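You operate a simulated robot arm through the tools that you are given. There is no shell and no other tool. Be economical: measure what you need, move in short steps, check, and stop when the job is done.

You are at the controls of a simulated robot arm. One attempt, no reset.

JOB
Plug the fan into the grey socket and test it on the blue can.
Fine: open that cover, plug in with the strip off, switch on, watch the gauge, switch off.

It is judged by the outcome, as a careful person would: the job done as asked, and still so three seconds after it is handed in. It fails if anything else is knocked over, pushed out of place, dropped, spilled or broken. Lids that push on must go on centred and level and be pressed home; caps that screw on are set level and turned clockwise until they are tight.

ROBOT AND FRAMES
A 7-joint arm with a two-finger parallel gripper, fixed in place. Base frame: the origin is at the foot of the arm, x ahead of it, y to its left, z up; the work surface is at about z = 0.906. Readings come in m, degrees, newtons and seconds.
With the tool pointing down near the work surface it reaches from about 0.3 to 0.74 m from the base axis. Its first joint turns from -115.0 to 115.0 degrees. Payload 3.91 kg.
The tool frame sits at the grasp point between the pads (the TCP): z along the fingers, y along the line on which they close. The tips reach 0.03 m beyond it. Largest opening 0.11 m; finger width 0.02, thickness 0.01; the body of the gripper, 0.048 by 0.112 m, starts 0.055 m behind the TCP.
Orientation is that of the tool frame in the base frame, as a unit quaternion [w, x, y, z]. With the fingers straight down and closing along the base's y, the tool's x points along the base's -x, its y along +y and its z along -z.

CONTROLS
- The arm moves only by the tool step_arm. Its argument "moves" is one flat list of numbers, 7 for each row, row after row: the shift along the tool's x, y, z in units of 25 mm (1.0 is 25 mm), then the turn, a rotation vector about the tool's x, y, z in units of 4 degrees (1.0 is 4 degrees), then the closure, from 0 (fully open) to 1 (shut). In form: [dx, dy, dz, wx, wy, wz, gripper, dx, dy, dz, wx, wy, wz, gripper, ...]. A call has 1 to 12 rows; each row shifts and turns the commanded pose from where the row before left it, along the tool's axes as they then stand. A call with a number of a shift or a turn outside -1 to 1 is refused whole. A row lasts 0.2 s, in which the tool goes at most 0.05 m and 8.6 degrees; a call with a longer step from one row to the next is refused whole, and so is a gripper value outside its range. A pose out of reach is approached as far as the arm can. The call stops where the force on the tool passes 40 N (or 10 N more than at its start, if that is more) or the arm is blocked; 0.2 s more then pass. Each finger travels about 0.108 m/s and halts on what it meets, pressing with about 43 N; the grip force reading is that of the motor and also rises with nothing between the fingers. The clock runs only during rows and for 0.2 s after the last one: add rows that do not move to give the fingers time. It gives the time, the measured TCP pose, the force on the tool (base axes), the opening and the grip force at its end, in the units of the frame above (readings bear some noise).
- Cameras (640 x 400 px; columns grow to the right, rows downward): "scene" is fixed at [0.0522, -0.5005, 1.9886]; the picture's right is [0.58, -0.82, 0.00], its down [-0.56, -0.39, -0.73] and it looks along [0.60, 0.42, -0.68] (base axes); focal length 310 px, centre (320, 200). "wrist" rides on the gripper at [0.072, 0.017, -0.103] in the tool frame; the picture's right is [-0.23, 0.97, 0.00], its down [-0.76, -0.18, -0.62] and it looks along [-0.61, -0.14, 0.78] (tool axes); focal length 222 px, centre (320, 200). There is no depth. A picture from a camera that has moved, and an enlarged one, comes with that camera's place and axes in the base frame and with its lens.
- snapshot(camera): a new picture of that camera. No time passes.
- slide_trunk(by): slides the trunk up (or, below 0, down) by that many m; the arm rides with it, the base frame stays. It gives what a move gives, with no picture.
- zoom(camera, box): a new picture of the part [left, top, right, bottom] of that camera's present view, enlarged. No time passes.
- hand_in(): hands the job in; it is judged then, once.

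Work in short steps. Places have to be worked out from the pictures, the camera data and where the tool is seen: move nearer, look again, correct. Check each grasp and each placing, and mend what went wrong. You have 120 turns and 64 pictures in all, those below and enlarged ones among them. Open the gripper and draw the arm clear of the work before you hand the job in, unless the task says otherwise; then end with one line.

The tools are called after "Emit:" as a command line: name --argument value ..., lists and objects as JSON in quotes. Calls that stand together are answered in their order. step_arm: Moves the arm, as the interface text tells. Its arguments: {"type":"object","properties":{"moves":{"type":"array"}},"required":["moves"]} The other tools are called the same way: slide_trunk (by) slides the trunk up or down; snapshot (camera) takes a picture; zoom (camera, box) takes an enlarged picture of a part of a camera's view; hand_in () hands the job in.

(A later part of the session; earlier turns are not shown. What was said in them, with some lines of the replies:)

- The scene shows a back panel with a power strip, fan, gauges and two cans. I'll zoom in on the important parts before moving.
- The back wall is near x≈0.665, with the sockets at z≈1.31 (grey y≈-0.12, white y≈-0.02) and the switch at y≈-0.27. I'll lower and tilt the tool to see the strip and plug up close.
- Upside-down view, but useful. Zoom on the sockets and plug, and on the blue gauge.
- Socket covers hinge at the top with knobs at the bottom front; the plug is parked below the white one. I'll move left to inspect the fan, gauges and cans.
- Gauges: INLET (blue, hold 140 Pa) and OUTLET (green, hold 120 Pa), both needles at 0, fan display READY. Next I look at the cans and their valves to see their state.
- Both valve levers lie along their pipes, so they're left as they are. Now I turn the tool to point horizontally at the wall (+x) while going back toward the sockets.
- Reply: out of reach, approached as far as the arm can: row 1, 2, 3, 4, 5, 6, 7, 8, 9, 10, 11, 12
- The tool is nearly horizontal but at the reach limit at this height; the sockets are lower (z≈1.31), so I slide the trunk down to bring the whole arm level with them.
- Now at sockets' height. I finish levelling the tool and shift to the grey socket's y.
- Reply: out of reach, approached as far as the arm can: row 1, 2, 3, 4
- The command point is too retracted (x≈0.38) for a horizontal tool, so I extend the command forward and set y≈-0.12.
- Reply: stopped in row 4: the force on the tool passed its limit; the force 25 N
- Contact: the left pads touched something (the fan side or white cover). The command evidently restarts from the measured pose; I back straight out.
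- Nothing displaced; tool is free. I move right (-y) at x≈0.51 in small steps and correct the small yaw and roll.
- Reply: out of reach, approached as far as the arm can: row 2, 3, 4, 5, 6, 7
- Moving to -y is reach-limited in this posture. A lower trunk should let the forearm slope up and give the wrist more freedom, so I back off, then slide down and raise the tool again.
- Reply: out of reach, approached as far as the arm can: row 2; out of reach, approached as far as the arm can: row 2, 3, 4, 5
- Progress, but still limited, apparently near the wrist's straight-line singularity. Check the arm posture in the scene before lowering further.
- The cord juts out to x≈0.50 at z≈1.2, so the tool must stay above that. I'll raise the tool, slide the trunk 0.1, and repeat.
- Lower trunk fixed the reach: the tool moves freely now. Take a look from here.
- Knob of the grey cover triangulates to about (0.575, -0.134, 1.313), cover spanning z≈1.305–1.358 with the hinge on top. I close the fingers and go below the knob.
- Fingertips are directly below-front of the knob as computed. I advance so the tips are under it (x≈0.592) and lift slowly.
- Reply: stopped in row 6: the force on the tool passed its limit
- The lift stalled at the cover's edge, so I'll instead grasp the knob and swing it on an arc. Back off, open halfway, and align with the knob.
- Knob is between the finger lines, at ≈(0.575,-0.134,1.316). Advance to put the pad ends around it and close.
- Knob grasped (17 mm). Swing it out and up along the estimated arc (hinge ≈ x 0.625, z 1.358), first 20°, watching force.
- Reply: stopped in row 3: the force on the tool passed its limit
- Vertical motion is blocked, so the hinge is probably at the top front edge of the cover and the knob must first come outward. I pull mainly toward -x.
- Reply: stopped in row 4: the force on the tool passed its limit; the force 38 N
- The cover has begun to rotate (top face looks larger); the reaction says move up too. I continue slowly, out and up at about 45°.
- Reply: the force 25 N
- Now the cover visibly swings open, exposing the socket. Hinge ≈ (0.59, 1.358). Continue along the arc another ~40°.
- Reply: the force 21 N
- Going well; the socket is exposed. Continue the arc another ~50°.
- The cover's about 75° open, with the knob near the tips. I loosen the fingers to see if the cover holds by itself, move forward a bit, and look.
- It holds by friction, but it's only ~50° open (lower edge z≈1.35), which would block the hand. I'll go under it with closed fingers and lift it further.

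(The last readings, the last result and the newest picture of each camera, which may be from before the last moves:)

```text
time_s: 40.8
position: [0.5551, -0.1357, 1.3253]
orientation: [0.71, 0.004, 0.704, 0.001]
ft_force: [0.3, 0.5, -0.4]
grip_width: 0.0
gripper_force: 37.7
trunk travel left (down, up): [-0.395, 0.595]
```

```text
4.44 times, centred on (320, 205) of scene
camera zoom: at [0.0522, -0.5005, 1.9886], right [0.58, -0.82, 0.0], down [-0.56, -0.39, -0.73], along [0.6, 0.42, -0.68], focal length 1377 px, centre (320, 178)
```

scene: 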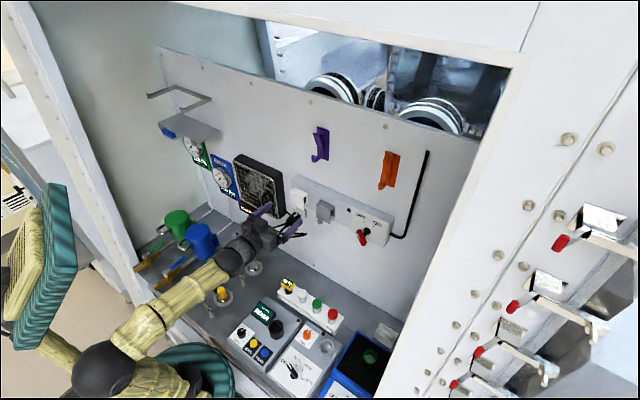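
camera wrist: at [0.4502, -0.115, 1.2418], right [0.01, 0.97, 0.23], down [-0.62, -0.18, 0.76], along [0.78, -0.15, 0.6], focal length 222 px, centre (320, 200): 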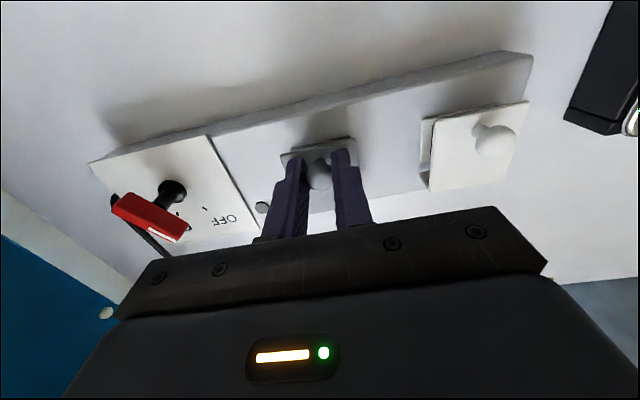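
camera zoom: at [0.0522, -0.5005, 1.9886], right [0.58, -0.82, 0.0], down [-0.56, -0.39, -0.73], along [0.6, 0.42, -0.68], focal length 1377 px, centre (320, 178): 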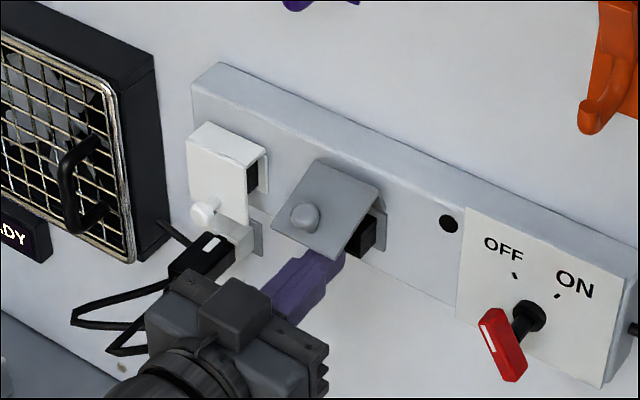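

Fingers are under the flap. Lift slowly.

Emit:
step_arm --moves '[-0.2, 0, 0, 0, 0, 0, 1, -0.2, 0, 0, 0, 0, 0, 1, -0.2, 0, 0, 0, 0, 0, 1, -0.2, 0, 0, 0, 0, 0, 1, -0.2, 0, 0, 0, 0, 0, 1, -0.2, 0, 0, 0, 0, 0, 1, -0.2, 0, 0, 0, 0, 0, 1, -0.2, 0, 0, 0, 0, 0, 1, -0.2, 0, 0, 0, 0, 0, 1, -0.2, 0, 0, 0, 0, 0, 1, -0.2, 0, 0, 0, 0, 0, 1, -0.2, 0, 0, 0, 0, 0, 1]'

Emit:
zoom --camera "scene" --box '[260, 160, 380, 250]'

```text
time_s: 43.4
position: [0.5534, -0.1348, 1.379]
orientation: [0.704, 0.002, 0.711, 0.002]
ft_force: [-9.7, 0.7, -12.9]
grip_width: 0.0
gripper_force: 37.9
trunk travel left (down, up): [-0.395, 0.595]
stopped in row 12: the force on the tool passed its limit (the readings are from after the stop); the commanded pose is now the measured one
```

```text
4.44 times, centred on (320, 205) of scene
camera zoom: at [0.0522, -0.5005, 1.9886], right [0.58, -0.82, 0.0], down [-0.56, -0.39, -0.73], along [0.6, 0.42, -0.68], focal length 1377 px, centre (320, 178)
```

zoom: 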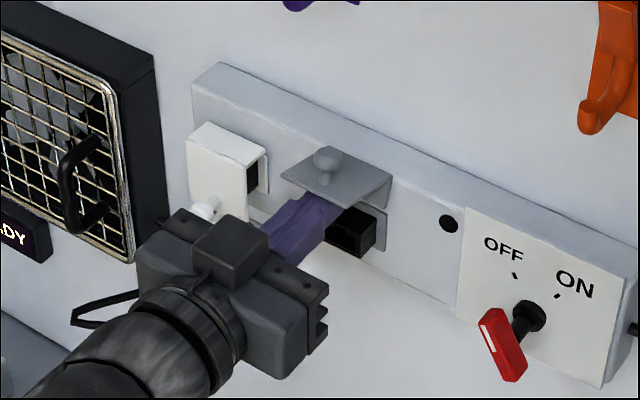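

Flap is now about horizontal. One more small lift with the tips farther out, then withdraw.

Emit:
step_arm --moves '[0.1, 0, -0.4, 0, -0.2, 0, 1, 0, 0, -0.4, 0, 0, 0, 1, -0.25, 0, 0, 0, 0, 0, 1, -0.25, 0, 0, 0, 0, 0, 1, -0.25, 0, 0, 0, 0, 0, 1, -0.25, 0, 0, 0, 0, 0, 1, -0.25, 0, 0, 0, 0, 0, 1]'

Emit:
step_arm --moves '[0.3, 0, -0.4, 0, 0, 0, 1, 0, 0, -0.8, 0, 0, 0, 1, 0.8, 0, -0.3, 0, 0, 0, 1, 0.8, 0, 0, 0, 0, 0, 1]'

Emit:
zoom --camera "scene" --box '[260, 160, 380, 250]'

```text
time_s: 44.5
position: [0.5385, -0.1357, 1.384]
orientation: [0.702, 0.002, 0.712, 0.004]
ft_force: [-13.3, 2.7, -14.9]
grip_width: 0.0001
gripper_force: 38.3
trunk travel left (down, up): [-0.395, 0.595]
stopped in row 5: the force on the tool passed its limit (the readings are from after the stop); the commanded pose is now the measured one
```

```text
time_s: 45.5
position: [0.4989, -0.1357, 1.3396]
orientation: [0.704, 0.002, 0.71, 0.004]
ft_force: [0.0, -0.4, 0.7]
grip_width: 0.0
gripper_force: 38.1
trunk travel left (down, up): [-0.395, 0.595]
```

```text
4.44 times, centred on (320, 205) of scene
camera zoom: at [0.0522, -0.5005, 1.9886], right [0.58, -0.82, 0.0], down [-0.56, -0.39, -0.73], along [0.6, 0.42, -0.68], focal length 1377 px, centre (320, 178)
```

zoom: 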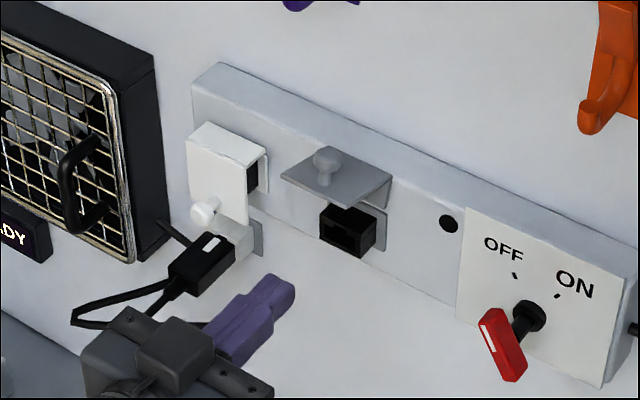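

Cover is fully open and holding; the socket is clear. Now look at the plug: shift left, lower and open the fingers, staying back from the cord.

Emit:
step_arm --moves '[0.4, 0.8, -0.6, 0, -0.1, 0, 0.5, 0.5, 0.9, -0.6, 0, 0, 0, 0.3, 0.5, 0.9, 0, 0, 0, 0, 0.3, 0.5, 0.9, 0, 0, 0, 0, 0.3, 0.5, 0.9, 0, 0, 0, 0, 0.3, 0.5, 0.9, 0, 0, 0, 0, 0.3]'

Emit:
snapshot --camera "wrist"

```text
time_s: 46.9
position: [0.499, -0.0151, 1.2635]
orientation: [0.695, 0.005, 0.719, 0.004]
ft_force: [0.3, 0.2, 1.1]
grip_width: 0.077
gripper_force: 0.0
out of reach, approached as far as the arm can: row 4, 5, 6
trunk travel left (down, up): [-0.395, 0.595]
```

```text
21 pictures are left
camera wrist: at [0.3934, 0.0049, 1.1935], right [0.01, 0.97, 0.24], down [-0.6, -0.19, 0.78], along [0.8, -0.15, 0.58], focal length 222 px, centre (320, 200)
```

wrist: 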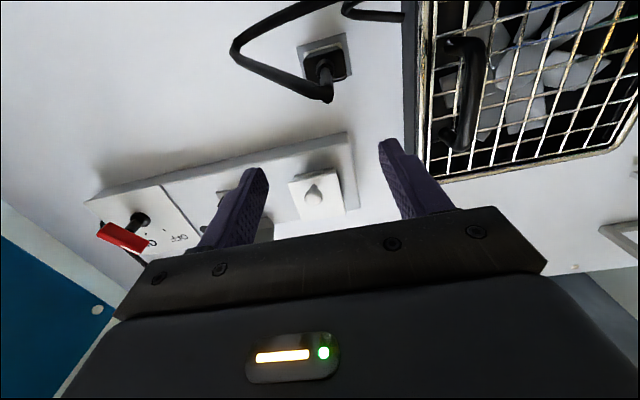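

The cord runs straight out from the plug (≈(0.60, 0.003, 1.215)) to x≈0.50, so I'll grasp with the tool pitched ~35° down, keeping the palm above the cord. Rotate first.

Emit:
step_arm --moves '[0, 0, 0, 0, 1, 0, 0.4, 0, 0, 0, 0, 1, 0, 0.4, 0, 0, 0, 0, 1, 0, 0.4, 0, 0, 0, 0, 1, 0, 0.4, 0, 0, 0, 0, 1, 0, 0.4, 0, 0, 0, 0, 1, 0, 0.4, 0, 0, 0, 0, 1, 0, 0.4, 0, 0, 0, 0, 1, 0, 0.4, 0, 0.7, 0, 0, 0.2, 0, 0.4]'

Emit:
snapshot --camera "wrist"

```text
time_s: 48.9
position: [0.4835, 0.0049, 1.2775]
orientation: [0.478, 0.001, 0.878, 0.004]
ft_force: [0.1, -0.4, -0.1]
grip_width: 0.0659
gripper_force: 0.0
trunk travel left (down, up): [-0.395, 0.595]
```

```text
20 pictures are left
camera wrist: at [0.3578, 0.0249, 1.2715], right [0.12, 0.97, 0.2], down [-0.11, -0.19, 0.98], along [0.99, -0.14, 0.08], focal length 222 px, centre (320, 200)
```

wrist: 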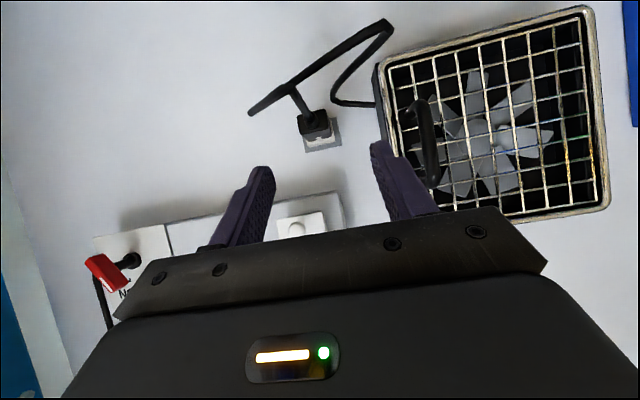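

Excellent view: the plug rear is at ≈(0.585, 0.003, 1.212). Approach along the tool axis most of the way, then check.

Emit:
step_arm --moves '[-0.2, 0, 0.8, 0, 0, 0, 0.4, -0.17, 0, 0.8, 0, 0, 0, 0.4, 0, 0, 0.8, 0, 0, 0, 0.4, 0, 0, 0.7, 0, 0, 0, 0.4, 0, 0, 0.6, 0, 0, 0, 0.4]'

Emit:
zoom --camera "wrist" --box '[220, 20, 420, 220]'

```text
time_s: 50.1
position: [0.5662, 0.0067, 1.2312]
orientation: [0.478, 0.0, 0.878, 0.005]
ft_force: [-0.2, -1.4, -0.4]
grip_width: 0.0663
gripper_force: 0.2
out of reach, approached as far as the arm can: row 5
trunk travel left (down, up): [-0.395, 0.595]
```

```text
2.00 times, centred on (320, 120) of wrist
camera zoom: at [0.4396, 0.0256, 1.2269], right [0.12, 0.97, 0.2], down [-0.11, -0.19, 0.98], along [0.99, -0.14, 0.08], focal length 444 px, centre (320, 360)
```

zoom: 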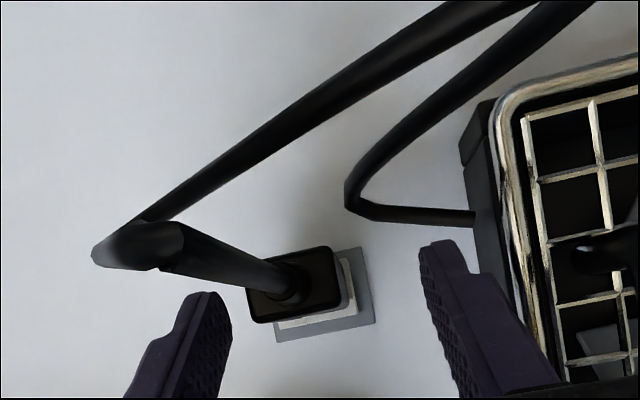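

Tips are at the plug's rear, plug slightly to the −y side of centre; reach limited again. I raise 6 cm, lower the trunk 6 cm, keeping the same spot.

Emit:
step_arm --moves '[-0.7, -0.1, -0.43, 0, 0, 0, 0.4, -0.7, -0.1, -0.43, 0, 0, 0, 0.4, -0.6, 0, -0.44, 0, 0, 0, 0.4]'

Emit:
slide_trunk --by -0.06

Emit:
step_arm --moves '[0, 0, 0.2, 0, 0, 0, 0.4, 0, 0, 0.2, 0, 0, 0, 0.4]'

```text
time_s: 50.9
position: [0.5515, 0.0101, 1.2538]
orientation: [0.478, 0.0, 0.879, 0.005]
ft_force: [1.1, 0.0, 0.0]
grip_width: 0.066
gripper_force: 0.1
out of reach, approached as far as the arm can: row 1, 2, 3
trunk travel left (down, up): [-0.395, 0.595]
```

```text
time_s: 51.9
position: [0.5521, 0.0099, 1.1935]
orientation: [0.478, 0.0, 0.878, 0.004]
ft_force: [-0.3, 0.3, 0.1]
grip_width: 0.0658
gripper_force: 0.1
trunk travel left (down, up): [-0.335, 0.655]
```

```text
time_s: 52.5
position: [0.5526, 0.009, 1.1938]
orientation: [0.477, 0.0, 0.879, 0.005]
ft_force: [-0.6, 0.1, 0.8]
grip_width: 0.0661
gripper_force: 0.1
out of reach, approached as far as the arm can: row 1, 2
trunk travel left (down, up): [-0.335, 0.655]
```

Stuck at some joint limit. Probe which direction is free: go straight up and back.

Emit:
step_arm --moves '[0, 0, -0.8, 0, 0, 0, 0.4, 0, 0, -0.8, 0, 0, 0, 0.4]'

Emit:
snapshot --camera "scene"

```text
time_s: 53.1
position: [0.517, 0.0086, 1.2147]
orientation: [0.478, 0.0, 0.878, 0.005]
ft_force: [-0.4, -0.2, -0.1]
grip_width: 0.0658
gripper_force: 0.1
trunk travel left (down, up): [-0.335, 0.655]
```

```text
18 pictures are left
```

scene: 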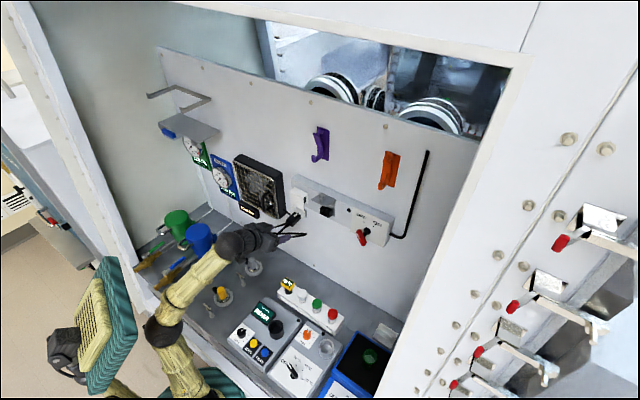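

The arm is nearly stretched out: the trunk is now too low for the pitched tool. I back off a bit and raise the trunk 0.2 m, then descend to the plug.

Emit:
step_arm --moves '[0, 0, -0.8, 0, 0, 0, 0.4, 0, 0, -0.4, 0, 0, 0, 0.4]'

Emit:
slide_trunk --by 0.2

Emit:
step_arm --moves '[0.8, -0.2, 0.54, 0, 0, 0, 0.4, 0.8, 0, 0.54, 0, 0, 0, 0.4, 0.8, 0, 0.54, 0, 0, 0, 0.4, 0.8, 0, 0.54, 0, 0, 0, 0.4]'

```text
time_s: 53.7
position: [0.4925, 0.0085, 1.2308]
orientation: [0.478, 0.0, 0.879, 0.005]
ft_force: [0.0, -0.2, 0.4]
grip_width: 0.0661
gripper_force: 0.1
trunk travel left (down, up): [-0.335, 0.655]
```

```text
time_s: 55.8
position: [0.4947, 0.0079, 1.4319]
orientation: [0.478, 0.001, 0.878, 0.004]
ft_force: [-0.1, -0.4, -0.7]
grip_width: 0.0663
gripper_force: 0.0
trunk travel left (down, up): [-0.535, 0.455]
```

```text
time_s: 56.8
position: [0.4953, 0.0028, 1.3347]
orientation: [0.478, 0.0, 0.878, 0.005]
ft_force: [0.4, -0.9, 0.4]
grip_width: 0.0659
gripper_force: 0.0
trunk travel left (down, up): [-0.535, 0.455]
```

Free here. Go to the pre-grasp point 8 cm back along the tool axis, then most of the approach.

Emit:
step_arm --moves '[0.6, 0, 0.8, 0, 0, 0, 0.4, 0.6, 0, 0.8, 0, 0, 0, 0.4, 0.6, 0, 0.8, 0, 0, 0, 0.4, 0, 0, 0.6, 0, 0, 0, 0.4, 0, 0, 0.6, 0, 0, 0, 0.4]'

Emit:
zoom --camera "wrist" --box '[220, 20, 420, 220]'

```text
time_s: 58.0
position: [0.5488, 0.0064, 1.248]
orientation: [0.479, 0.0, 0.878, 0.005]
ft_force: [0.9, -0.4, -0.1]
grip_width: 0.066
gripper_force: 0.0
trunk travel left (down, up): [-0.535, 0.455]
```

```text
2.00 times, centred on (320, 120) of wrist
camera zoom: at [0.4227, 0.0233, 1.2425], right [0.12, 0.97, 0.2], down [-0.11, -0.19, 0.98], along [0.99, -0.14, 0.08], focal length 444 px, centre (320, 360)
```

zoom: 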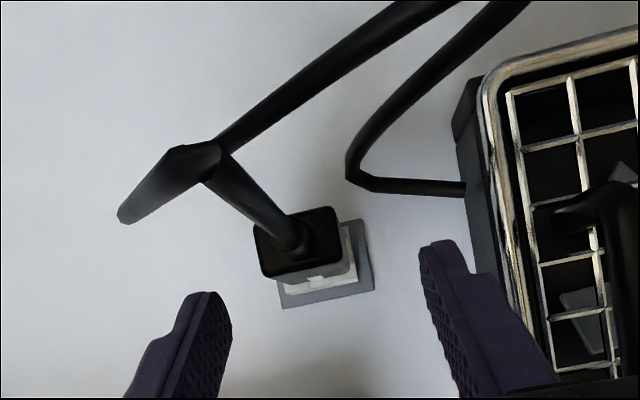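

Plug is at y≈0.001, z≈1.213. Final approach with slight −y shift, then close.

Emit:
step_arm --moves '[0.05, -0.22, 0.5, 0, 0, 0, 0.48, 0.05, 0, 0.5, 0, 0, 0, 0.48, 0, 0, 0.5, 0, 0, 0, 0.48, 0, 0, 0.42, 0, 0, 0, 0.48]'

Emit:
zoom --camera "wrist" --box '[220, 20, 420, 220]'

```text
time_s: 59.0
position: [0.5868, -0.0001, 1.2192]
orientation: [0.478, 0.0, 0.878, 0.005]
ft_force: [0.5, -0.3, 0.3]
grip_width: 0.0571
gripper_force: 0.0
trunk travel left (down, up): [-0.535, 0.455]
```

```text
2.00 times, centred on (320, 120) of wrist
camera zoom: at [0.461, 0.019, 1.2133], right [0.12, 0.97, 0.2], down [-0.11, -0.19, 0.98], along [0.99, -0.14, 0.08], focal length 444 px, centre (320, 360)
```

zoom: 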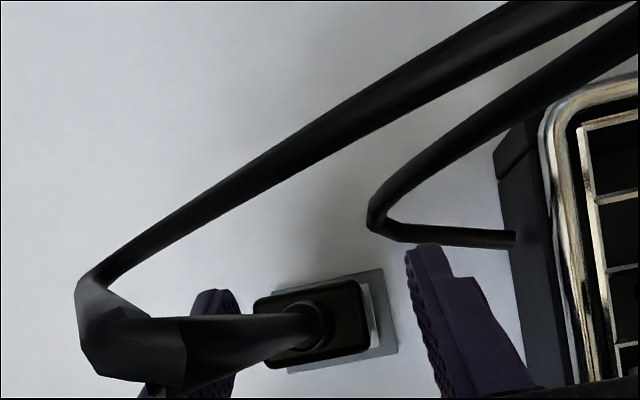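

Plug is between the fingers; small centring shift and close.

Emit:
step_arm --moves '[0, -0.13, 0, 0, 0, 0, 0.48, 0, 0, 0, 0, 0, 0, 1, 0, 0, 0, 0, 0, 0, 1, 0, 0, 0, 0, 0, 0, 1]'

```text
time_s: 60.0
position: [0.5881, -0.0019, 1.2208]
orientation: [0.478, 0.0, 0.878, 0.004]
ft_force: [1.7, 5.7, 1.0]
grip_width: 0.0291
gripper_force: 42.8
trunk travel left (down, up): [-0.535, 0.455]
```

Grasped (29 mm). Pull straight out along −x, slowly, about 5 cm.

Emit:
step_arm --moves '[0.108, 0.08, -0.168, 0, 0, 0, 1, 0.108, 0.05, -0.168, 0, 0, 0, 1, 0.108, 0, -0.168, 0, 0, 0, 1, 0.108, 0, -0.168, 0, 0, 0, 1, 0.217, 0, -0.336, 0, 0, 0, 1, 0.217, 0, -0.336, 0, 0, 0, 1, 0.217, 0, -0.336, 0, 0, 0, 1]'

Emit:
zoom --camera "wrist" --box '[220, 20, 420, 220]'

Emit:
zoom --camera "scene" --box '[240, 160, 380, 260]'

```text
time_s: 61.6
position: [0.5359, -0.0009, 1.22]
orientation: [0.478, 0.001, 0.878, 0.005]
ft_force: [0.9, -0.3, -0.3]
grip_width: 0.029
gripper_force: 43.2
trunk travel left (down, up): [-0.535, 0.455]
```

```text
2.00 times, centred on (320, 120) of wrist
camera zoom: at [0.4097, 0.0175, 1.2146], right [0.12, 0.97, 0.2], down [-0.11, -0.19, 0.98], along [0.99, -0.14, 0.08], focal length 444 px, centre (320, 360)
```

zoom: 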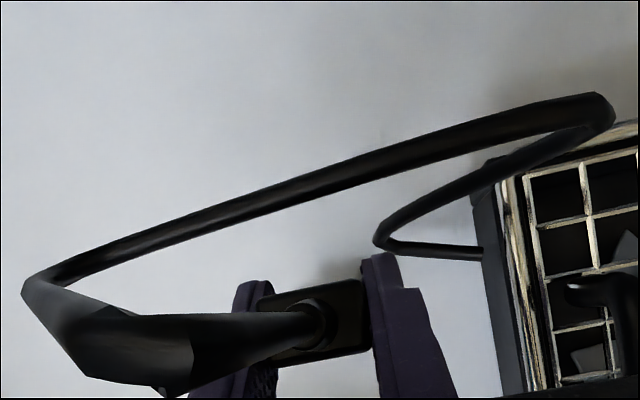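

```text
4.00 times, centred on (310, 210) of scene
camera zoom: at [0.0522, -0.5005, 1.9886], right [0.58, -0.82, 0.0], down [-0.56, -0.39, -0.73], along [0.6, 0.42, -0.68], focal length 1240 px, centre (360, 160)
```

zoom: 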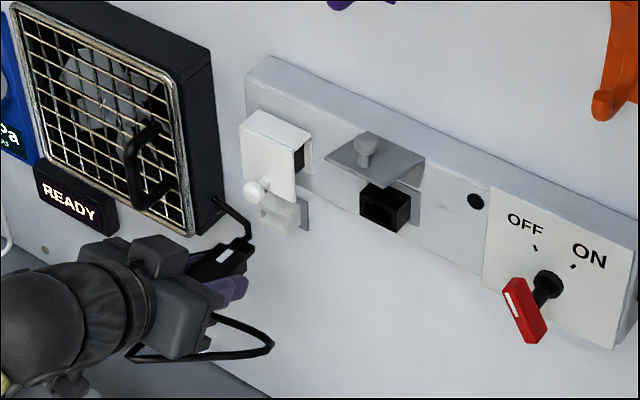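

The plug is free and held. I back away, then rise to socket height at y≈-0.04 to see the socket from the side.

Emit:
step_arm --moves '[0.54, 0, -0.84, 0, 0, 0, 1, 0.54, 0, -0.84, 0, 0, 0, 1, -0.806, -0.32, -0.52, 0, 0, 0, 1, -0.806, -0.32, -0.52, 0, 0, 0, 1, -0.806, -0.32, -0.52, 0, 0, 0, 1, -0.806, -0.32, -0.52, 0, 0, 0, 1, -0.806, -0.32, -0.52, 0, 0, 0, 1]'

Emit:
snapshot --camera "wrist"

```text
time_s: 63.2
position: [0.4881, -0.0411, 1.3412]
orientation: [0.478, 0.001, 0.879, 0.004]
ft_force: [-0.1, 0.0, -0.4]
grip_width: 0.029
gripper_force: 43.0
trunk travel left (down, up): [-0.535, 0.455]
```

```text
13 pictures are left
camera wrist: at [0.3609, -0.0224, 1.3349], right [0.12, 0.97, 0.2], down [-0.11, -0.19, 0.98], along [0.99, -0.14, 0.08], focal length 222 px, centre (320, 200)
```

wrist: 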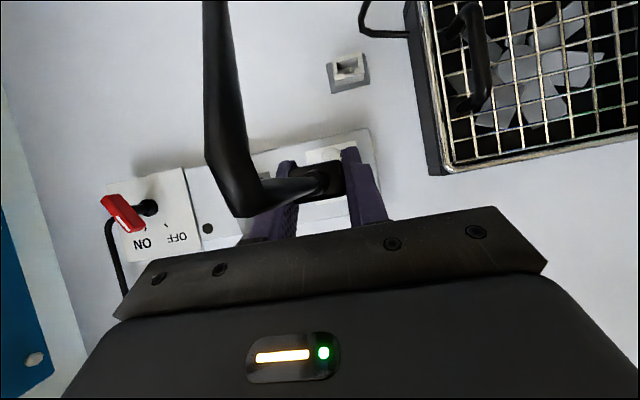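

The cord hides the socket here. Use an enlarged scene view for socket and dummy receptacle.

Emit:
zoom --camera "scene" --box '[290, 180, 354, 220]'

```text
10.00 times, centred on (322, 200) of scene
camera zoom: at [0.0522, -0.5005, 1.9886], right [0.58, -0.82, 0.0], down [-0.56, -0.39, -0.73], along [0.6, 0.42, -0.68], focal length 3099 px, centre (300, 200)
```

zoom: 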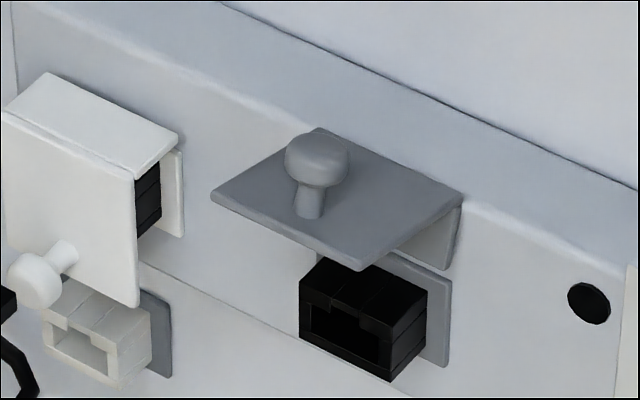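

Clear: both receptacles have the key notch on top, same as the plug's marking, so orientation is right. I move to the far side (y≈-0.205) to view the grey socket past the plug.

Emit:
step_arm --moves '[-0.25, -0.82, -0.16, 0, 0, 0, 1, -0.25, -0.82, -0.16, 0, 0, 0, 1, 0, -0.82, 0, 0, 0, 0, 1, 0, -0.82, 0, 0, 0, 0, 1, 0, -0.82, 0, 0, 0, 0, 1, 0, -0.82, 0, 0, 0, 0, 1, 0, -0.82, 0, 0, 0, 0, 1, 0, -0.82, 0, 0, 0, 0, 1]'

Emit:
zoom --camera "wrist" --box '[260, 80, 480, 230]'

```text
time_s: 65.0
position: [0.4876, -0.2054, 1.3548]
orientation: [0.478, 0.0, 0.879, 0.005]
ft_force: [-0.1, 0.6, -0.6]
grip_width: 0.0291
gripper_force: 43.1
trunk travel left (down, up): [-0.535, 0.455]
```

```text
2.67 times, centred on (370, 155) of wrist
camera zoom: at [0.3617, -0.1873, 1.3488], right [0.12, 0.97, 0.2], down [-0.11, -0.19, 0.98], along [0.99, -0.14, 0.08], focal length 592 px, centre (187, 320)
```

zoom: 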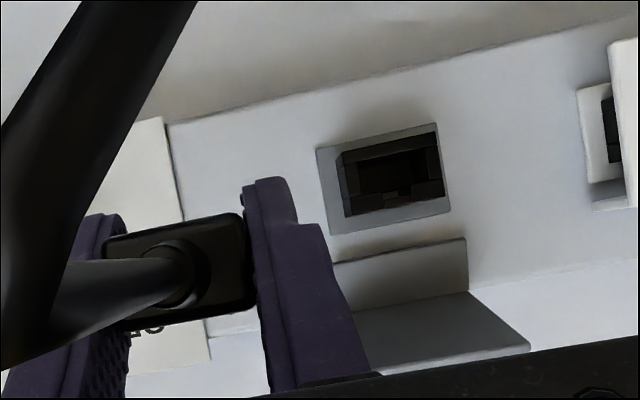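

Plug and socket both visible: plug rear at (y −0.2035, z 1.348), socket at ≈(−0.132, 1.327). Move +0.071 in y, −0.021 in z, then forward to just before the socket.

Emit:
step_arm --moves '[0.23, 0.72, 0.15, 0, 0, 0, 1, 0.23, 0.72, 0.15, 0, 0, 0, 1, 0.24, 0.72, 0.15, 0, 0, 0, 1, 0, 0.7, 0, 0, 0, 0, 1, -0.32, 0, 0.5, 0, 0, 0, 1, 0, 0, 0, 0, 0, 0, 1]'

Emit:
zoom --camera "scene" --box '[280, 180, 360, 230]'

Emit:
zoom --camera "wrist" --box '[220, 80, 440, 230]'

```text
time_s: 66.4
position: [0.5029, -0.1333, 1.334]
orientation: [0.478, 0.0, 0.878, 0.005]
ft_force: [-0.3, -0.5, -0.9]
grip_width: 0.0292
gripper_force: 43.2
trunk travel left (down, up): [-0.535, 0.455]
```

```text
8.00 times, centred on (320, 205) of scene
camera zoom: at [0.0522, -0.5005, 1.9886], right [0.58, -0.82, 0.0], down [-0.56, -0.39, -0.73], along [0.6, 0.42, -0.68], focal length 2479 px, centre (320, 160)
```

zoom: 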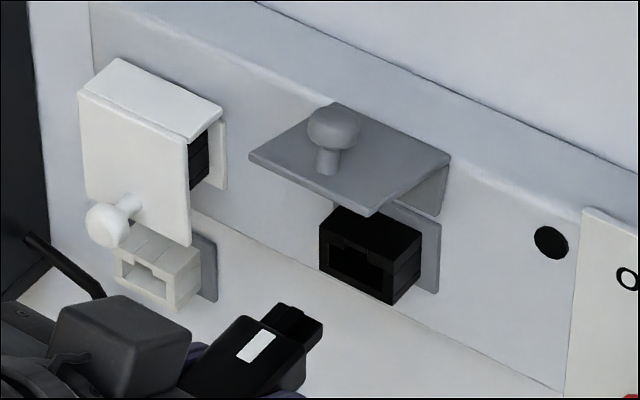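

```text
2.67 times, centred on (330, 155) of wrist
camera zoom: at [0.3775, -0.1156, 1.3283], right [0.12, 0.97, 0.2], down [-0.11, -0.19, 0.98], along [0.99, -0.14, 0.08], focal length 592 px, centre (293, 320)
```

zoom: 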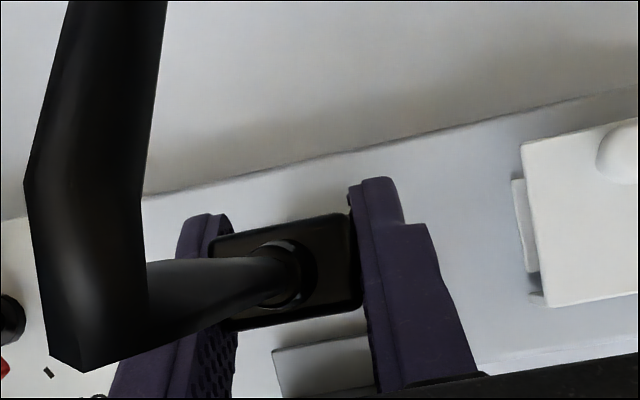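

The nose with its key is visible in front of the socket. Enlarge to check alignment precisely.

Emit:
zoom --camera "scene" --box '[304, 203, 336, 228]'

```text
16.00 times, centred on (320, 216) of scene
camera zoom: at [0.0522, -0.5005, 1.9886], right [0.58, -0.82, 0.0], down [-0.56, -0.39, -0.73], along [0.6, 0.42, -0.68], focal length 4958 px, centre (320, -48)
```

zoom: 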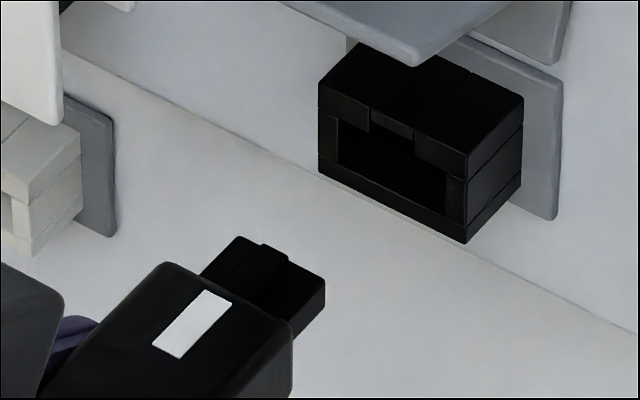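

Geometry checks out: tip-to-socket gap ≈36 mm, lateral error ≈0, about 1.5 mm too high; clearances ~±2 mm. Lower 1.5 mm and push in straight, watching force.

Emit:
step_arm --moves '[0.05, 0, 0.03, 0, 0, 0, 1, -0.13, 0, 0.2, 0, 0, 0, 1, -0.13, 0, 0.2, 0, 0, 0, 1, -0.13, 0, 0.2, 0, 0, 0, 1, -0.13, 0, 0.2, 0, 0, 0, 1, -0.13, 0, 0.2, 0, 0, 0, 1, -0.13, 0, 0.2, 0, 0, 0, 1, -0.065, 0, 0.1, 0, 0, 0, 1, -0.065, 0, 0.1, 0, 0, 0, 1]'

Emit:
zoom --camera "scene" --box '[304, 195, 336, 220]'

```text
time_s: 68.4
position: [0.5369, -0.1328, 1.3322]
orientation: [0.478, -0.001, 0.878, 0.005]
ft_force: [-32.8, 2.4, -12.0]
grip_width: 0.0292
gripper_force: 43.1
trunk travel left (down, up): [-0.535, 0.455]
```

```text
16.00 times, centred on (320, 208) of scene
camera zoom: at [0.0522, -0.5005, 1.9886], right [0.58, -0.82, 0.0], down [-0.56, -0.39, -0.73], along [0.6, 0.42, -0.68], focal length 4958 px, centre (320, 80)
```

zoom: 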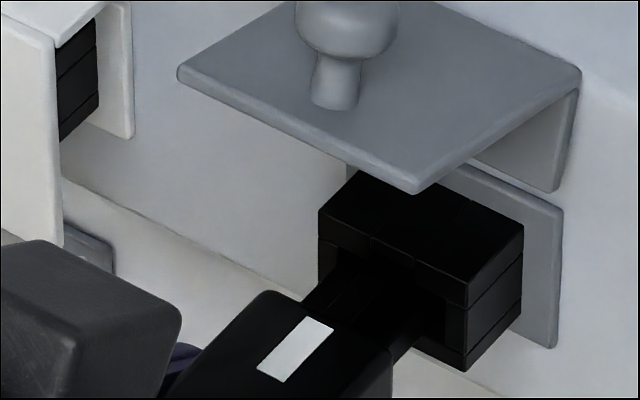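

Blocked at the rim; by overlaying the tip on the opening, the nose is ~3 mm low and ~1.3 mm to the left. Back off 5 mm, correct, and push again gently.

Emit:
step_arm --moves '[0.13, 0, -0.2, 0, 0, 0, 1, 0.06, 0, -0.1, 0, 0, 0, 1, -0.1, -0.05, -0.065, 0, 0, 0, 1, 0, 0, 0, 0, 0, 0, 1, -0.065, 0, 0.1, 0, 0, 0, 1, -0.065, 0, 0.1, 0, 0, 0, 1, -0.065, 0, 0.1, 0, 0, 0, 1, -0.065, 0, 0.1, 0, 0, 0, 1, -0.065, 0, 0.1, 0, 0, 0, 1, -0.065, 0, 0.1, 0, 0, 0, 1]'

```text
time_s: 70.6
position: [0.5514, -0.135, 1.3359]
orientation: [0.478, 0.0, 0.878, 0.005]
ft_force: [-6.5, 0.7, -4.0]
grip_width: 0.0291
gripper_force: 43.4
trunk travel left (down, up): [-0.535, 0.455]
```

It went in (x=0.551, low force). Keep pushing gently until it seats.

Emit:
step_arm --moves '[-0.05, 0, 0.08, 0, 0, 0, 1, -0.05, 0, 0.08, 0, 0, 0, 1, -0.05, 0, 0.08, 0, 0, 0, 1, -0.05, 0, 0.08, 0, 0, 0, 1, -0.05, 0, 0.08, 0, 0, 0, 1]'

Emit:
zoom --camera "scene" --box '[296, 190, 344, 222]'

```text
time_s: 71.5
position: [0.5514, -0.1358, 1.3355]
orientation: [0.476, 0.001, 0.879, 0.004]
ft_force: [-25.6, 2.1, -1.5]
grip_width: 0.0295
gripper_force: 42.8
trunk travel left (down, up): [-0.535, 0.455]
stopped in row 4: the force on the tool passed its limit (the readings are from after the stop); the commanded pose is now the measured one
```

```text
12.50 times, centred on (320, 206) of scene
camera zoom: at [0.0522, -0.5005, 1.9886], right [0.58, -0.82, 0.0], down [-0.56, -0.39, -0.73], along [0.6, 0.42, -0.68], focal length 3874 px, centre (320, 125)
```

zoom: 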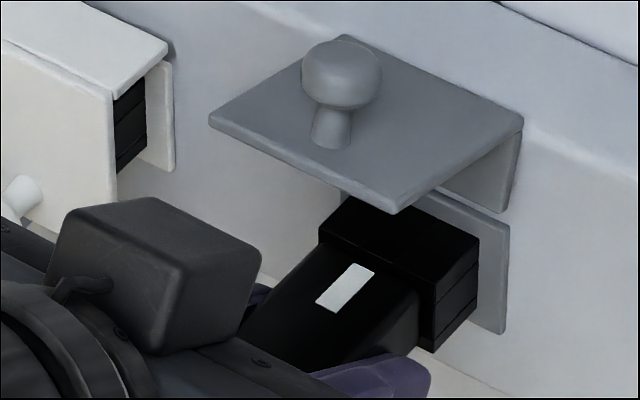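

The plug is flush in the socket. Release and withdraw along the tool axis.

Emit:
step_arm --moves '[0, 0, 0, 0, 0, 0, 0.5, 0, 0, 0, 0, 0, 0, 0.5, 0, 0, -0.3, 0, 0, 0, 0.5, 0, 0, -0.6, 0, 0, 0, 0.5, 0, 0, -0.8, 0, 0, 0, 0.5, 0, 0, -0.8, 0, 0, 0, 0.5]'

```text
time_s: 72.9
position: [0.5057, -0.1348, 1.3673]
orientation: [0.475, 0.002, 0.88, 0.004]
ft_force: [-0.4, 0.8, 0.7]
grip_width: 0.0547
gripper_force: 0.0
trunk travel left (down, up): [-0.535, 0.455]
```

Now to the switch: handle ≈(0.588, −0.268, 1.31) pointing to OFF (upper-left). Move across with closed fingers to a pre-push point and look.

Emit:
step_arm --moves '[-0.2, -0.6, -0.2, 0, 0, 0, 1, 0, -0.8, 0, 0, 0, 0, 1, 0, -0.8, 0, 0, 0, 0, 1, 0, -0.8, 0, 0, 0, 0, 1, -0.1, -0.8, 0.5, 0, 0, 0, 1, -0.1, 0, 0.5, 0, 0, 0, 1, 0, 0, 0, 0, 0, 0, 1]'

Emit:
snapshot --camera "wrist"

```text
time_s: 74.5
position: [0.5289, -0.2287, 1.3641]
orientation: [0.476, 0.001, 0.879, 0.004]
ft_force: [0.5, 0.1, 0.2]
grip_width: 0.0001
gripper_force: 37.4
trunk travel left (down, up): [-0.535, 0.455]
```

```text
5 pictures are left
camera wrist: at [0.4024, -0.2108, 1.3602], right [0.12, 0.97, 0.2], down [-0.1, -0.19, 0.98], along [0.99, -0.14, 0.08], focal length 222 px, centre (320, 200)
```

wrist: 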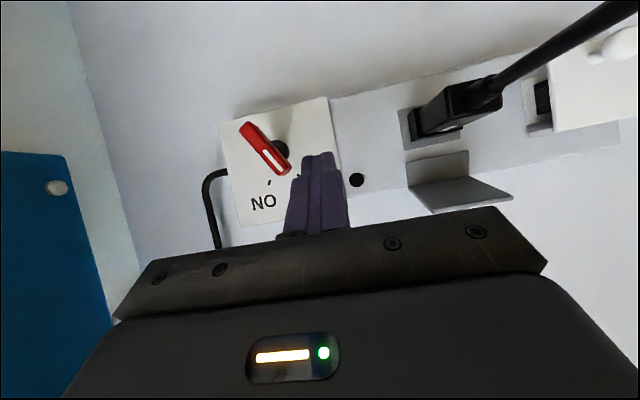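

Handle centre ≈(0.580, −0.271, 1.324), tilted 30° left (OFF), top end at (−0.258, 1.347). Advance fingertips beside the top end on its left, then push −y slowly to ON.

Emit:
step_arm --moves '[-0.21, 0, 0.52, 0, 0, 0, 1, -0.21, 0, 0.52, 0, 0, 0, 1, 0, 0, 0.5, 0, 0, 0, 1, 0, -0.2, 0, 0, 0, 0, 1, 0, -0.2, 0, 0, 0, 0, 1, 0, -0.2, 0, 0, 0, 0, 1, 0, -0.2, 0, 0, 0, 0, 1, 0, -0.15, 0, 0, 0, 0, 1, 0, -0.15, 0, 0, 0, 0, 1, 0, -0.15, 0, 0, 0, 0, 1]'

Emit:
zoom --camera "scene" --box '[190, 140, 420, 290]'

```text
time_s: 76.7
position: [0.5658, -0.256, 1.3538]
orientation: [0.476, -0.001, 0.879, 0.005]
ft_force: [-7.5, 14.5, 6.9]
grip_width: 0.0
gripper_force: 38.1
trunk travel left (down, up): [-0.535, 0.455]
```

```text
2.67 times, centred on (305, 215) of scene
camera zoom: at [0.0522, -0.5005, 1.9886], right [0.58, -0.82, 0.0], down [-0.56, -0.39, -0.73], along [0.6, 0.42, -0.68], focal length 826 px, centre (360, 160)
```

zoom: 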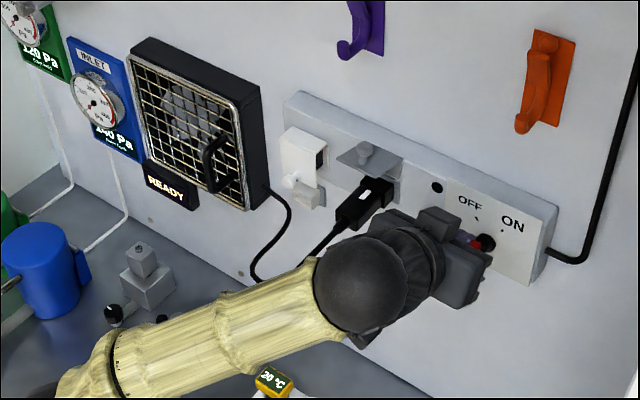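

Still READY; the handle resists (15 N) partway. Continue pushing gently.

Emit:
step_arm --moves '[0, -0.12, 0, 0, 0, 0, 1, 0, -0.12, 0, 0, 0, 0, 1, 0, -0.12, 0, 0, 0, 0, 1, 0, -0.12, 0, 0, 0, 0, 1]'

```text
time_s: 77.5
position: [0.5653, -0.2575, 1.3534]
orientation: [0.476, -0.006, 0.879, 0.011]
ft_force: [-16.2, 21.8, -1.5]
grip_width: 0.0
gripper_force: 37.4
trunk travel left (down, up): [-0.535, 0.455]
stopped in row 3: the force on the tool passed its limit (the readings are from after the stop); the commanded pose is now the measured one
```

Blocked at y≈−0.2575, which is close to where I predicted ON would be. Ease off and withdraw to see switch and display.

Emit:
step_arm --moves '[0, 0.25, 0, 0, 0, 0, 1, 0, 0, -0.7, 0, 0, 0, 1, 0, 0.3, -0.8, 0, 0, 0, 1, 0, 0.8, -0.8, 0, 0, 0, 1, -0.6, 0.8, -0.8, 0, 0, 0, 1, -0.6, 0.8, -0.5, 0, 0, 0, 1]'

Emit:
zoom --camera "scene" --box '[190, 140, 420, 290]'

```text
time_s: 78.9
position: [0.5099, -0.1955, 1.4268]
orientation: [0.474, -0.002, 0.881, 0.01]
ft_force: [-0.2, -0.2, 0.2]
grip_width: 0.0
gripper_force: 38.1
trunk travel left (down, up): [-0.535, 0.455]
```

```text
2.67 times, centred on (305, 215) of scene
camera zoom: at [0.0522, -0.5005, 1.9886], right [0.58, -0.82, 0.0], down [-0.56, -0.39, -0.73], along [0.6, 0.42, -0.68], focal length 826 px, centre (360, 160)
```

zoom: 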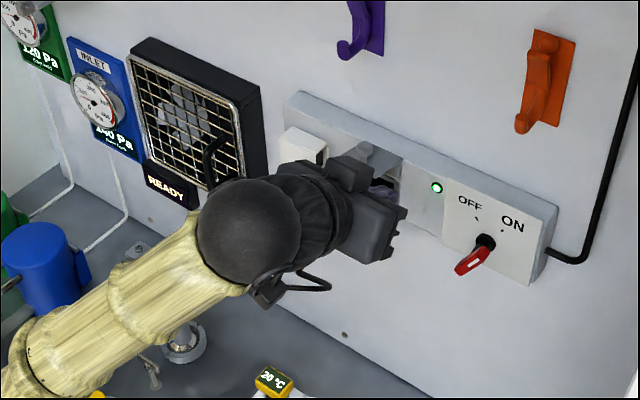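

The strip lamp is green: power is ON. I let the fan run while moving over to the right of the handle, then read the blue gauge.

Emit:
step_arm --moves '[0, -0.6, 0, 0, 0, 0, 1, 0, -0.6, 0, 0, 0, 0, 1, 0, -0.6, 0, 0, 0, 0, 1, 0, -0.6, 0, 0, 0, 0, 1, 0, -0.6, 0, 0, 0, 0, 1, 0, -0.6, 0, 0, 0, 0, 1, 0, -0.6, 0, 0, 0, 0, 1, 0, -0.6, 0, 0, 0, 0, 1, 0, 0, 0, 0, 0, 0, 1, 0, 0, 0, 0, 0, 0, 1, 0, 0, 0, 0, 0, 0, 1, 0, 0, 0, 0, 0, 0, 1]'

Emit:
step_arm --moves '[0, 0, 0, 0, 0, 0, 1, 0, 0, 0, 0, 0, 0, 1, 0, 0, 0, 0, 0, 0, 1, 0, 0, 0, 0, 0, 0, 1, 0, 0, 0, 0, 0, 0, 1, 0, 0, 0, 0, 0, 0, 1, 0, 0, 0, 0, 0, 0, 1, 0, 0, 0, 0, 0, 0, 1, 0, 0, 0, 0, 0, 0, 1, 0, 0, 0, 0, 0, 0, 1, 0, 0, 0, 0, 0, 0, 1, 0, 0, 0, 0, 0, 0, 1]'

Emit:
zoom --camera "scene" --box '[185, 140, 345, 240]'

```text
time_s: 81.5
position: [0.4984, -0.3046, 1.4105]
orientation: [0.474, -0.002, 0.881, 0.009]
ft_force: [0.1, 0.3, 0.5]
grip_width: 0.0001
gripper_force: 38.0
out of reach, approached as far as the arm can: row 6, 7, 8
trunk travel left (down, up): [-0.535, 0.455]
```

```text
time_s: 84.1
position: [0.4977, -0.3035, 1.4102]
orientation: [0.474, -0.002, 0.88, 0.009]
ft_force: [-0.7, -0.4, 0.2]
grip_width: 0.0001
gripper_force: 37.9
trunk travel left (down, up): [-0.535, 0.455]
```

```text
4.00 times, centred on (265, 190) of scene
camera zoom: at [0.0522, -0.5005, 1.9886], right [0.58, -0.82, 0.0], down [-0.56, -0.39, -0.73], along [0.6, 0.42, -0.68], focal length 1240 px, centre (540, 240)
```

zoom: 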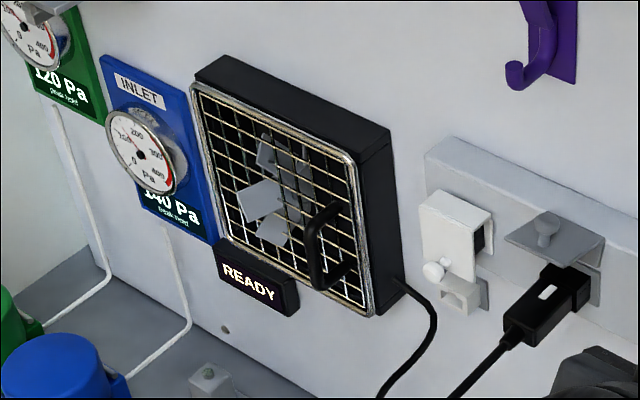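

Fan is powered and plug and cover are fine, but I can't read the needle. Enlarge both gauges.

Emit:
zoom --camera "scene" --box '[186, 140, 242, 198]'

```text
6.90 times, centred on (214, 169) of scene
camera zoom: at [0.0522, -0.5005, 1.9886], right [0.58, -0.82, 0.0], down [-0.56, -0.39, -0.73], along [0.6, 0.42, -0.68], focal length 2137 px, centre (1051, 414)
```

zoom: 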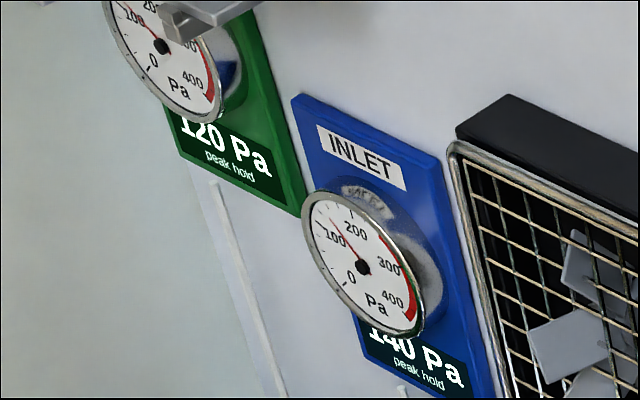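

The gauge responds: blue INLET now reads ≈140 Pa (was 0). Test seen; now switch off. Approach the right side of the handle's top end in stages.

Emit:
step_arm --moves '[0.06, -0.15, 0.65, 0, 0, 0, 1, 0.06, -0.1, 0.65, 0, 0, 0, 1, 0.06, -0.1, 0.65, 0, 0, 0, 1, 0, 0, 0, 0, 0, 0, 1]'

```text
time_s: 85.1
position: [0.5371, -0.3115, 1.384]
orientation: [0.474, -0.003, 0.881, 0.01]
ft_force: [-0.3, 0.7, 0.4]
grip_width: 0.0
gripper_force: 37.9
trunk travel left (down, up): [-0.535, 0.455]
```

Good position. Go in beside the handle and push +y slowly back to OFF.

Emit:
step_arm --moves '[0.2, -0.03, 0.55, 0, 0, 0, 1, 0.2, -0.03, 0.55, 0, 0, 0, 1, 0, 0, 0.55, 0, 0, 0, 1, 0, 0.15, 0, 0, 0, 0, 1, 0, 0.15, 0, 0, 0, 0, 1, 0, 0.15, 0, 0, 0, 0, 1, 0, 0.15, 0, 0, 0, 0, 1, 0, 0.15, 0, 0, 0, 0, 1, 0, 0.15, 0, 0, 0, 0, 1]'

Emit:
step_arm --moves '[0, 0.12, 0, 0, 0, 0, 1, 0, 0.12, 0, 0, 0, 0, 1, 0, 0.12, 0, 0, 0, 0, 1, 0, 0.12, 0, 0, 0, 0, 1, 0, 0.12, 0, 0, 0, 0, 1]'

```text
time_s: 87.1
position: [0.5754, -0.297, 1.3677]
orientation: [0.473, -0.002, 0.881, 0.009]
ft_force: [0.7, 0.0, 0.0]
grip_width: 0.0001
gripper_force: 38.1
out of reach, approached as far as the arm can: row 1, 2, 5, 7, 9
trunk travel left (down, up): [-0.535, 0.455]
```

```text
time_s: 88.3
position: [0.5786, -0.2854, 1.3723]
orientation: [0.473, -0.002, 0.881, 0.01]
ft_force: [-0.7, -0.5, 0.4]
grip_width: 0.0002
gripper_force: 37.8
out of reach, approached as far as the arm can: row 3, 5
trunk travel left (down, up): [-0.535, 0.455]
```

The tool rode up over the handle (reach limit), no contact. Instead, I'll push the handle's lower end from the left toward −y (same rotation to OFF). Retreat, shift left, and use the trunk to lower.

Emit:
step_arm --moves '[-0.1, 0, -0.7, 0, 0, 0, 1, 0, 0.3, -0.8, 0, 0, 0, 1, 0, 0.8, -0.4, 0, 0, 0, 1, 0, 0.8, 0, 0, 0, 0, 1, 0, 0.5, 0, 0, 0, 0, 1]'

Emit:
slide_trunk --by -0.06

```text
time_s: 89.5
position: [0.5465, -0.2349, 1.4156]
orientation: [0.475, -0.001, 0.88, 0.008]
ft_force: [-0.6, -0.7, -0.3]
grip_width: 0.0003
gripper_force: 37.1
out of reach, approached as far as the arm can: row 3, 4, 5
trunk travel left (down, up): [-0.535, 0.455]
```

```text
time_s: 90.5
position: [0.5487, -0.2336, 1.355]
orientation: [0.474, -0.002, 0.88, 0.009]
ft_force: [0.3, -0.5, -0.3]
grip_width: 0.0001
gripper_force: 37.4
trunk travel left (down, up): [-0.475, 0.515]
```

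Now lower the tip beside the handle's lower end on its left.

Emit:
step_arm --moves '[0.5, 0.15, 0, 0, 0, 0, 1, 0.45, 0, 0, 0, 0, 0, 1, 0, 0, 0.5, 0, 0, 0, 1, 0, 0, 0.5, 0, 0, 0, 1, 0, 0, 0.5, 0, 0, 0, 1, 0, 0, 0, 0, 0, 0, 1]'

```text
time_s: 91.9
position: [0.5795, -0.2357, 1.3359]
orientation: [0.472, -0.003, 0.881, 0.009]
ft_force: [0.2, 0.1, -0.4]
grip_width: 0.0003
gripper_force: 37.2
out of reach, approached as far as the arm can: row 1, 2
trunk travel left (down, up): [-0.475, 0.515]
```

Only backward/down arm motion is limited, so lower the last 24 mm with the trunk, then push −y.

Emit:
slide_trunk --by -0.024

Emit:
step_arm --moves '[0, -0.15, 0, 0, 0, 0, 1, 0, -0.15, 0, 0, 0, 0, 1, 0, -0.15, 0, 0, 0, 0, 1, 0, -0.15, 0, 0, 0, 0, 1, 0, -0.12, 0, 0, 0, 0, 1]'

```text
time_s: 92.6
position: [0.5786, -0.2353, 1.3125]
orientation: [0.472, -0.003, 0.881, 0.01]
ft_force: [0.1, -0.6, -0.3]
grip_width: 0.0
gripper_force: 38.0
trunk travel left (down, up): [-0.451, 0.539]
```

```text
time_s: 93.8
position: [0.5777, -0.2488, 1.3096]
orientation: [0.473, -0.002, 0.881, 0.01]
ft_force: [0.7, 2.8, -1.5]
grip_width: 0.0
gripper_force: 37.4
out of reach, approached as far as the arm can: row 4
trunk travel left (down, up): [-0.451, 0.539]
```

Contact beginning. Continue pushing slowly.

Emit:
step_arm --moves '[0, -0.12, 0, 0, 0, 0, 1, 0, -0.12, 0, 0, 0, 0, 1, 0, -0.12, 0, 0, 0, 0, 1, 0, -0.12, 0, 0, 0, 0, 1, 0, -0.12, 0, 0, 0, 0, 1]'

```text
time_s: 95.0
position: [0.5754, -0.2517, 1.3075]
orientation: [0.474, -0.008, 0.88, 0.009]
ft_force: [13.1, 32.7, 13.6]
grip_width: 0.0
gripper_force: 37.8
out of reach, approached as far as the arm can: row 2, 5
trunk travel left (down, up): [-0.451, 0.539]
```

33 N at y=−0.2517; expected end ≈−0.257. Push a little further until the limit.

Emit:
step_arm --moves '[0, -0.12, 0, 0, 0, 0, 1, 0, -0.12, 0, 0, 0, 0, 1, 0, -0.12, 0, 0, 0, 0, 1]'

```text
time_s: 95.6
position: [0.5757, -0.2509, 1.3073]
orientation: [0.473, -0.015, 0.881, 0.014]
ft_force: [-2.4, 28.7, -5.3]
grip_width: 0.0003
gripper_force: 37.6
trunk travel left (down, up): [-0.451, 0.539]
stopped in row 3: the force on the tool passed its limit (the readings are from after the stop); the commanded pose is now the measured one
```

Perhaps the tip is touching the black hub (tip x≈0.60). Ease off, retract 11 mm along the tool axis, and push the handle's lower end again.

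Emit:
step_arm --moves '[0, 0.35, 0, 0, 0, 0, 1, 0, 0, -0.45, 0, 0, 0, 1, 0, 0, 0, 0, 0, 0, 1]'

Emit:
step_arm --moves '[0, -0.15, 0, 0, 0, 0, 1, 0, -0.15, 0, 0, 0, 0, 1, 0, -0.1, 0, 0, 0, 0, 1, 0, -0.1, 0, 0, 0, 0, 1, 0, -0.1, 0, 0, 0, 0, 1]'

```text
time_s: 96.4
position: [0.5667, -0.2521, 1.3104]
orientation: [0.472, -0.009, 0.881, 0.012]
ft_force: [-5.5, 17.1, -9.6]
grip_width: 0.0
gripper_force: 36.7
trunk travel left (down, up): [-0.451, 0.539]
```

```text
time_s: 97.1
position: [0.5649, -0.2532, 1.3111]
orientation: [0.471, -0.017, 0.882, 0.016]
ft_force: [1.9, 15.2, -1.9]
grip_width: 0.0
gripper_force: 37.9
trunk travel left (down, up): [-0.451, 0.539]
stopped in row 3: the force on the tool passed its limit (the readings are from after the stop); the commanded pose is now the measured one
```

Readings are inconsistent (it barely moved back). Withdraw along the tool axis to relieve any jam.

Emit:
step_arm --moves '[0, 0, -0.4, 0, 0, 0, 1, 0, 0, -0.4, 0, 0, 0, 1, 0, 0, -0.4, 0, 0, 0, 1]'

```text
time_s: 97.9
position: [0.5354, -0.262, 1.3259]
orientation: [0.472, -0.012, 0.881, 0.013]
ft_force: [-1.0, -1.0, -0.4]
grip_width: 0.0001
gripper_force: 37.4
trunk travel left (down, up): [-0.451, 0.539]
```

Free now. Move clear of the switch and use the last picture to verify lamp and handle.

Emit:
step_arm --moves '[0, 0, -0.6, 0, 0, 0, 1, -0.6, 0.8, -0.5, 0, 0, 0, 1, -0.6, 0.8, -0.3, 0, 0, 0, 1, -0.6, 0.8, 0, 0, 0, 0, 1, -0.6, 0.5, 0, 0, 0, 0, 1]'

Emit:
zoom --camera "scene" --box '[320, 180, 410, 250]'

```text
time_s: 99.1
position: [0.5171, -0.1885, 1.3618]
orientation: [0.472, -0.013, 0.881, 0.017]
ft_force: [-0.2, -0.2, 0.6]
grip_width: 0.0
gripper_force: 37.2
out of reach, approached as far as the arm can: row 1, 2, 3, 4, 5
trunk travel left (down, up): [-0.451, 0.539]
```

```text
5.71 times, centred on (365, 215) of scene
camera zoom: at [0.0522, -0.5005, 1.9886], right [0.58, -0.82, 0.0], down [-0.56, -0.39, -0.73], along [0.6, 0.42, -0.68], focal length 1771 px, centre (63, 114)
```

zoom: 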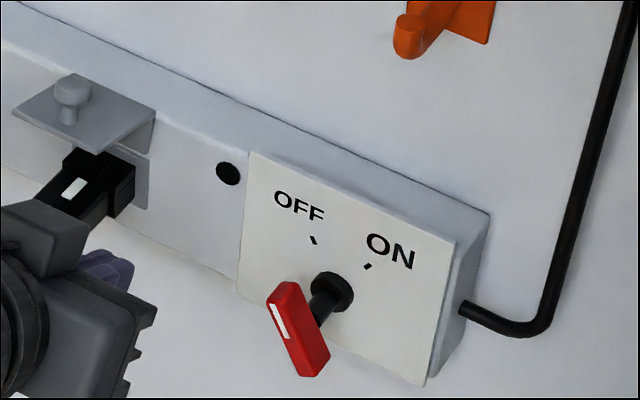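

Lamp is out and the handle is back exactly at OFF; plug still seated, cover open. Withdraw: raise with the trunk, then back away and open the gripper.

Emit:
slide_trunk --by 0.15

Emit:
step_arm --moves '[0, 0, -0.8, 0, 0, 0, 1, 0, 0, -0.8, 0, 0, 0, 1, 0, 0, -0.8, 0, 0, 0, 1, 0, 0, -0.8, 0, 0, 0, 0.5, 0, 0, 0, 0, 0, 0, 0.3, 0, 0, 0, 0, 0, 0, 0.3]'

```text
time_s: 100.8
position: [0.5163, -0.1873, 1.5114]
orientation: [0.472, -0.013, 0.881, 0.015]
ft_force: [0.0, 0.4, 0.0]
grip_width: 0.0
gripper_force: 37.8
trunk travel left (down, up): [-0.601, 0.389]
```

```text
time_s: 102.2
position: [0.4478, -0.1878, 1.5407]
orientation: [0.472, -0.012, 0.881, 0.015]
ft_force: [0.6, 0.1, 0.9]
grip_width: 0.0769
gripper_force: 0.2
out of reach, approached as far as the arm can: row 2, 4
trunk travel left (down, up): [-0.601, 0.389]
```

The arm is well clear of the wall, the gripper is open, and every step has been checked, so I hand the job in.

Emit:
hand_in

```text
The job is handed in.
```

The fan is plugged into the grey socket. With the strip switched on, the blue can's gauge rose from 0 to about 140 Pa, and the strip is now off again with the arm clear.
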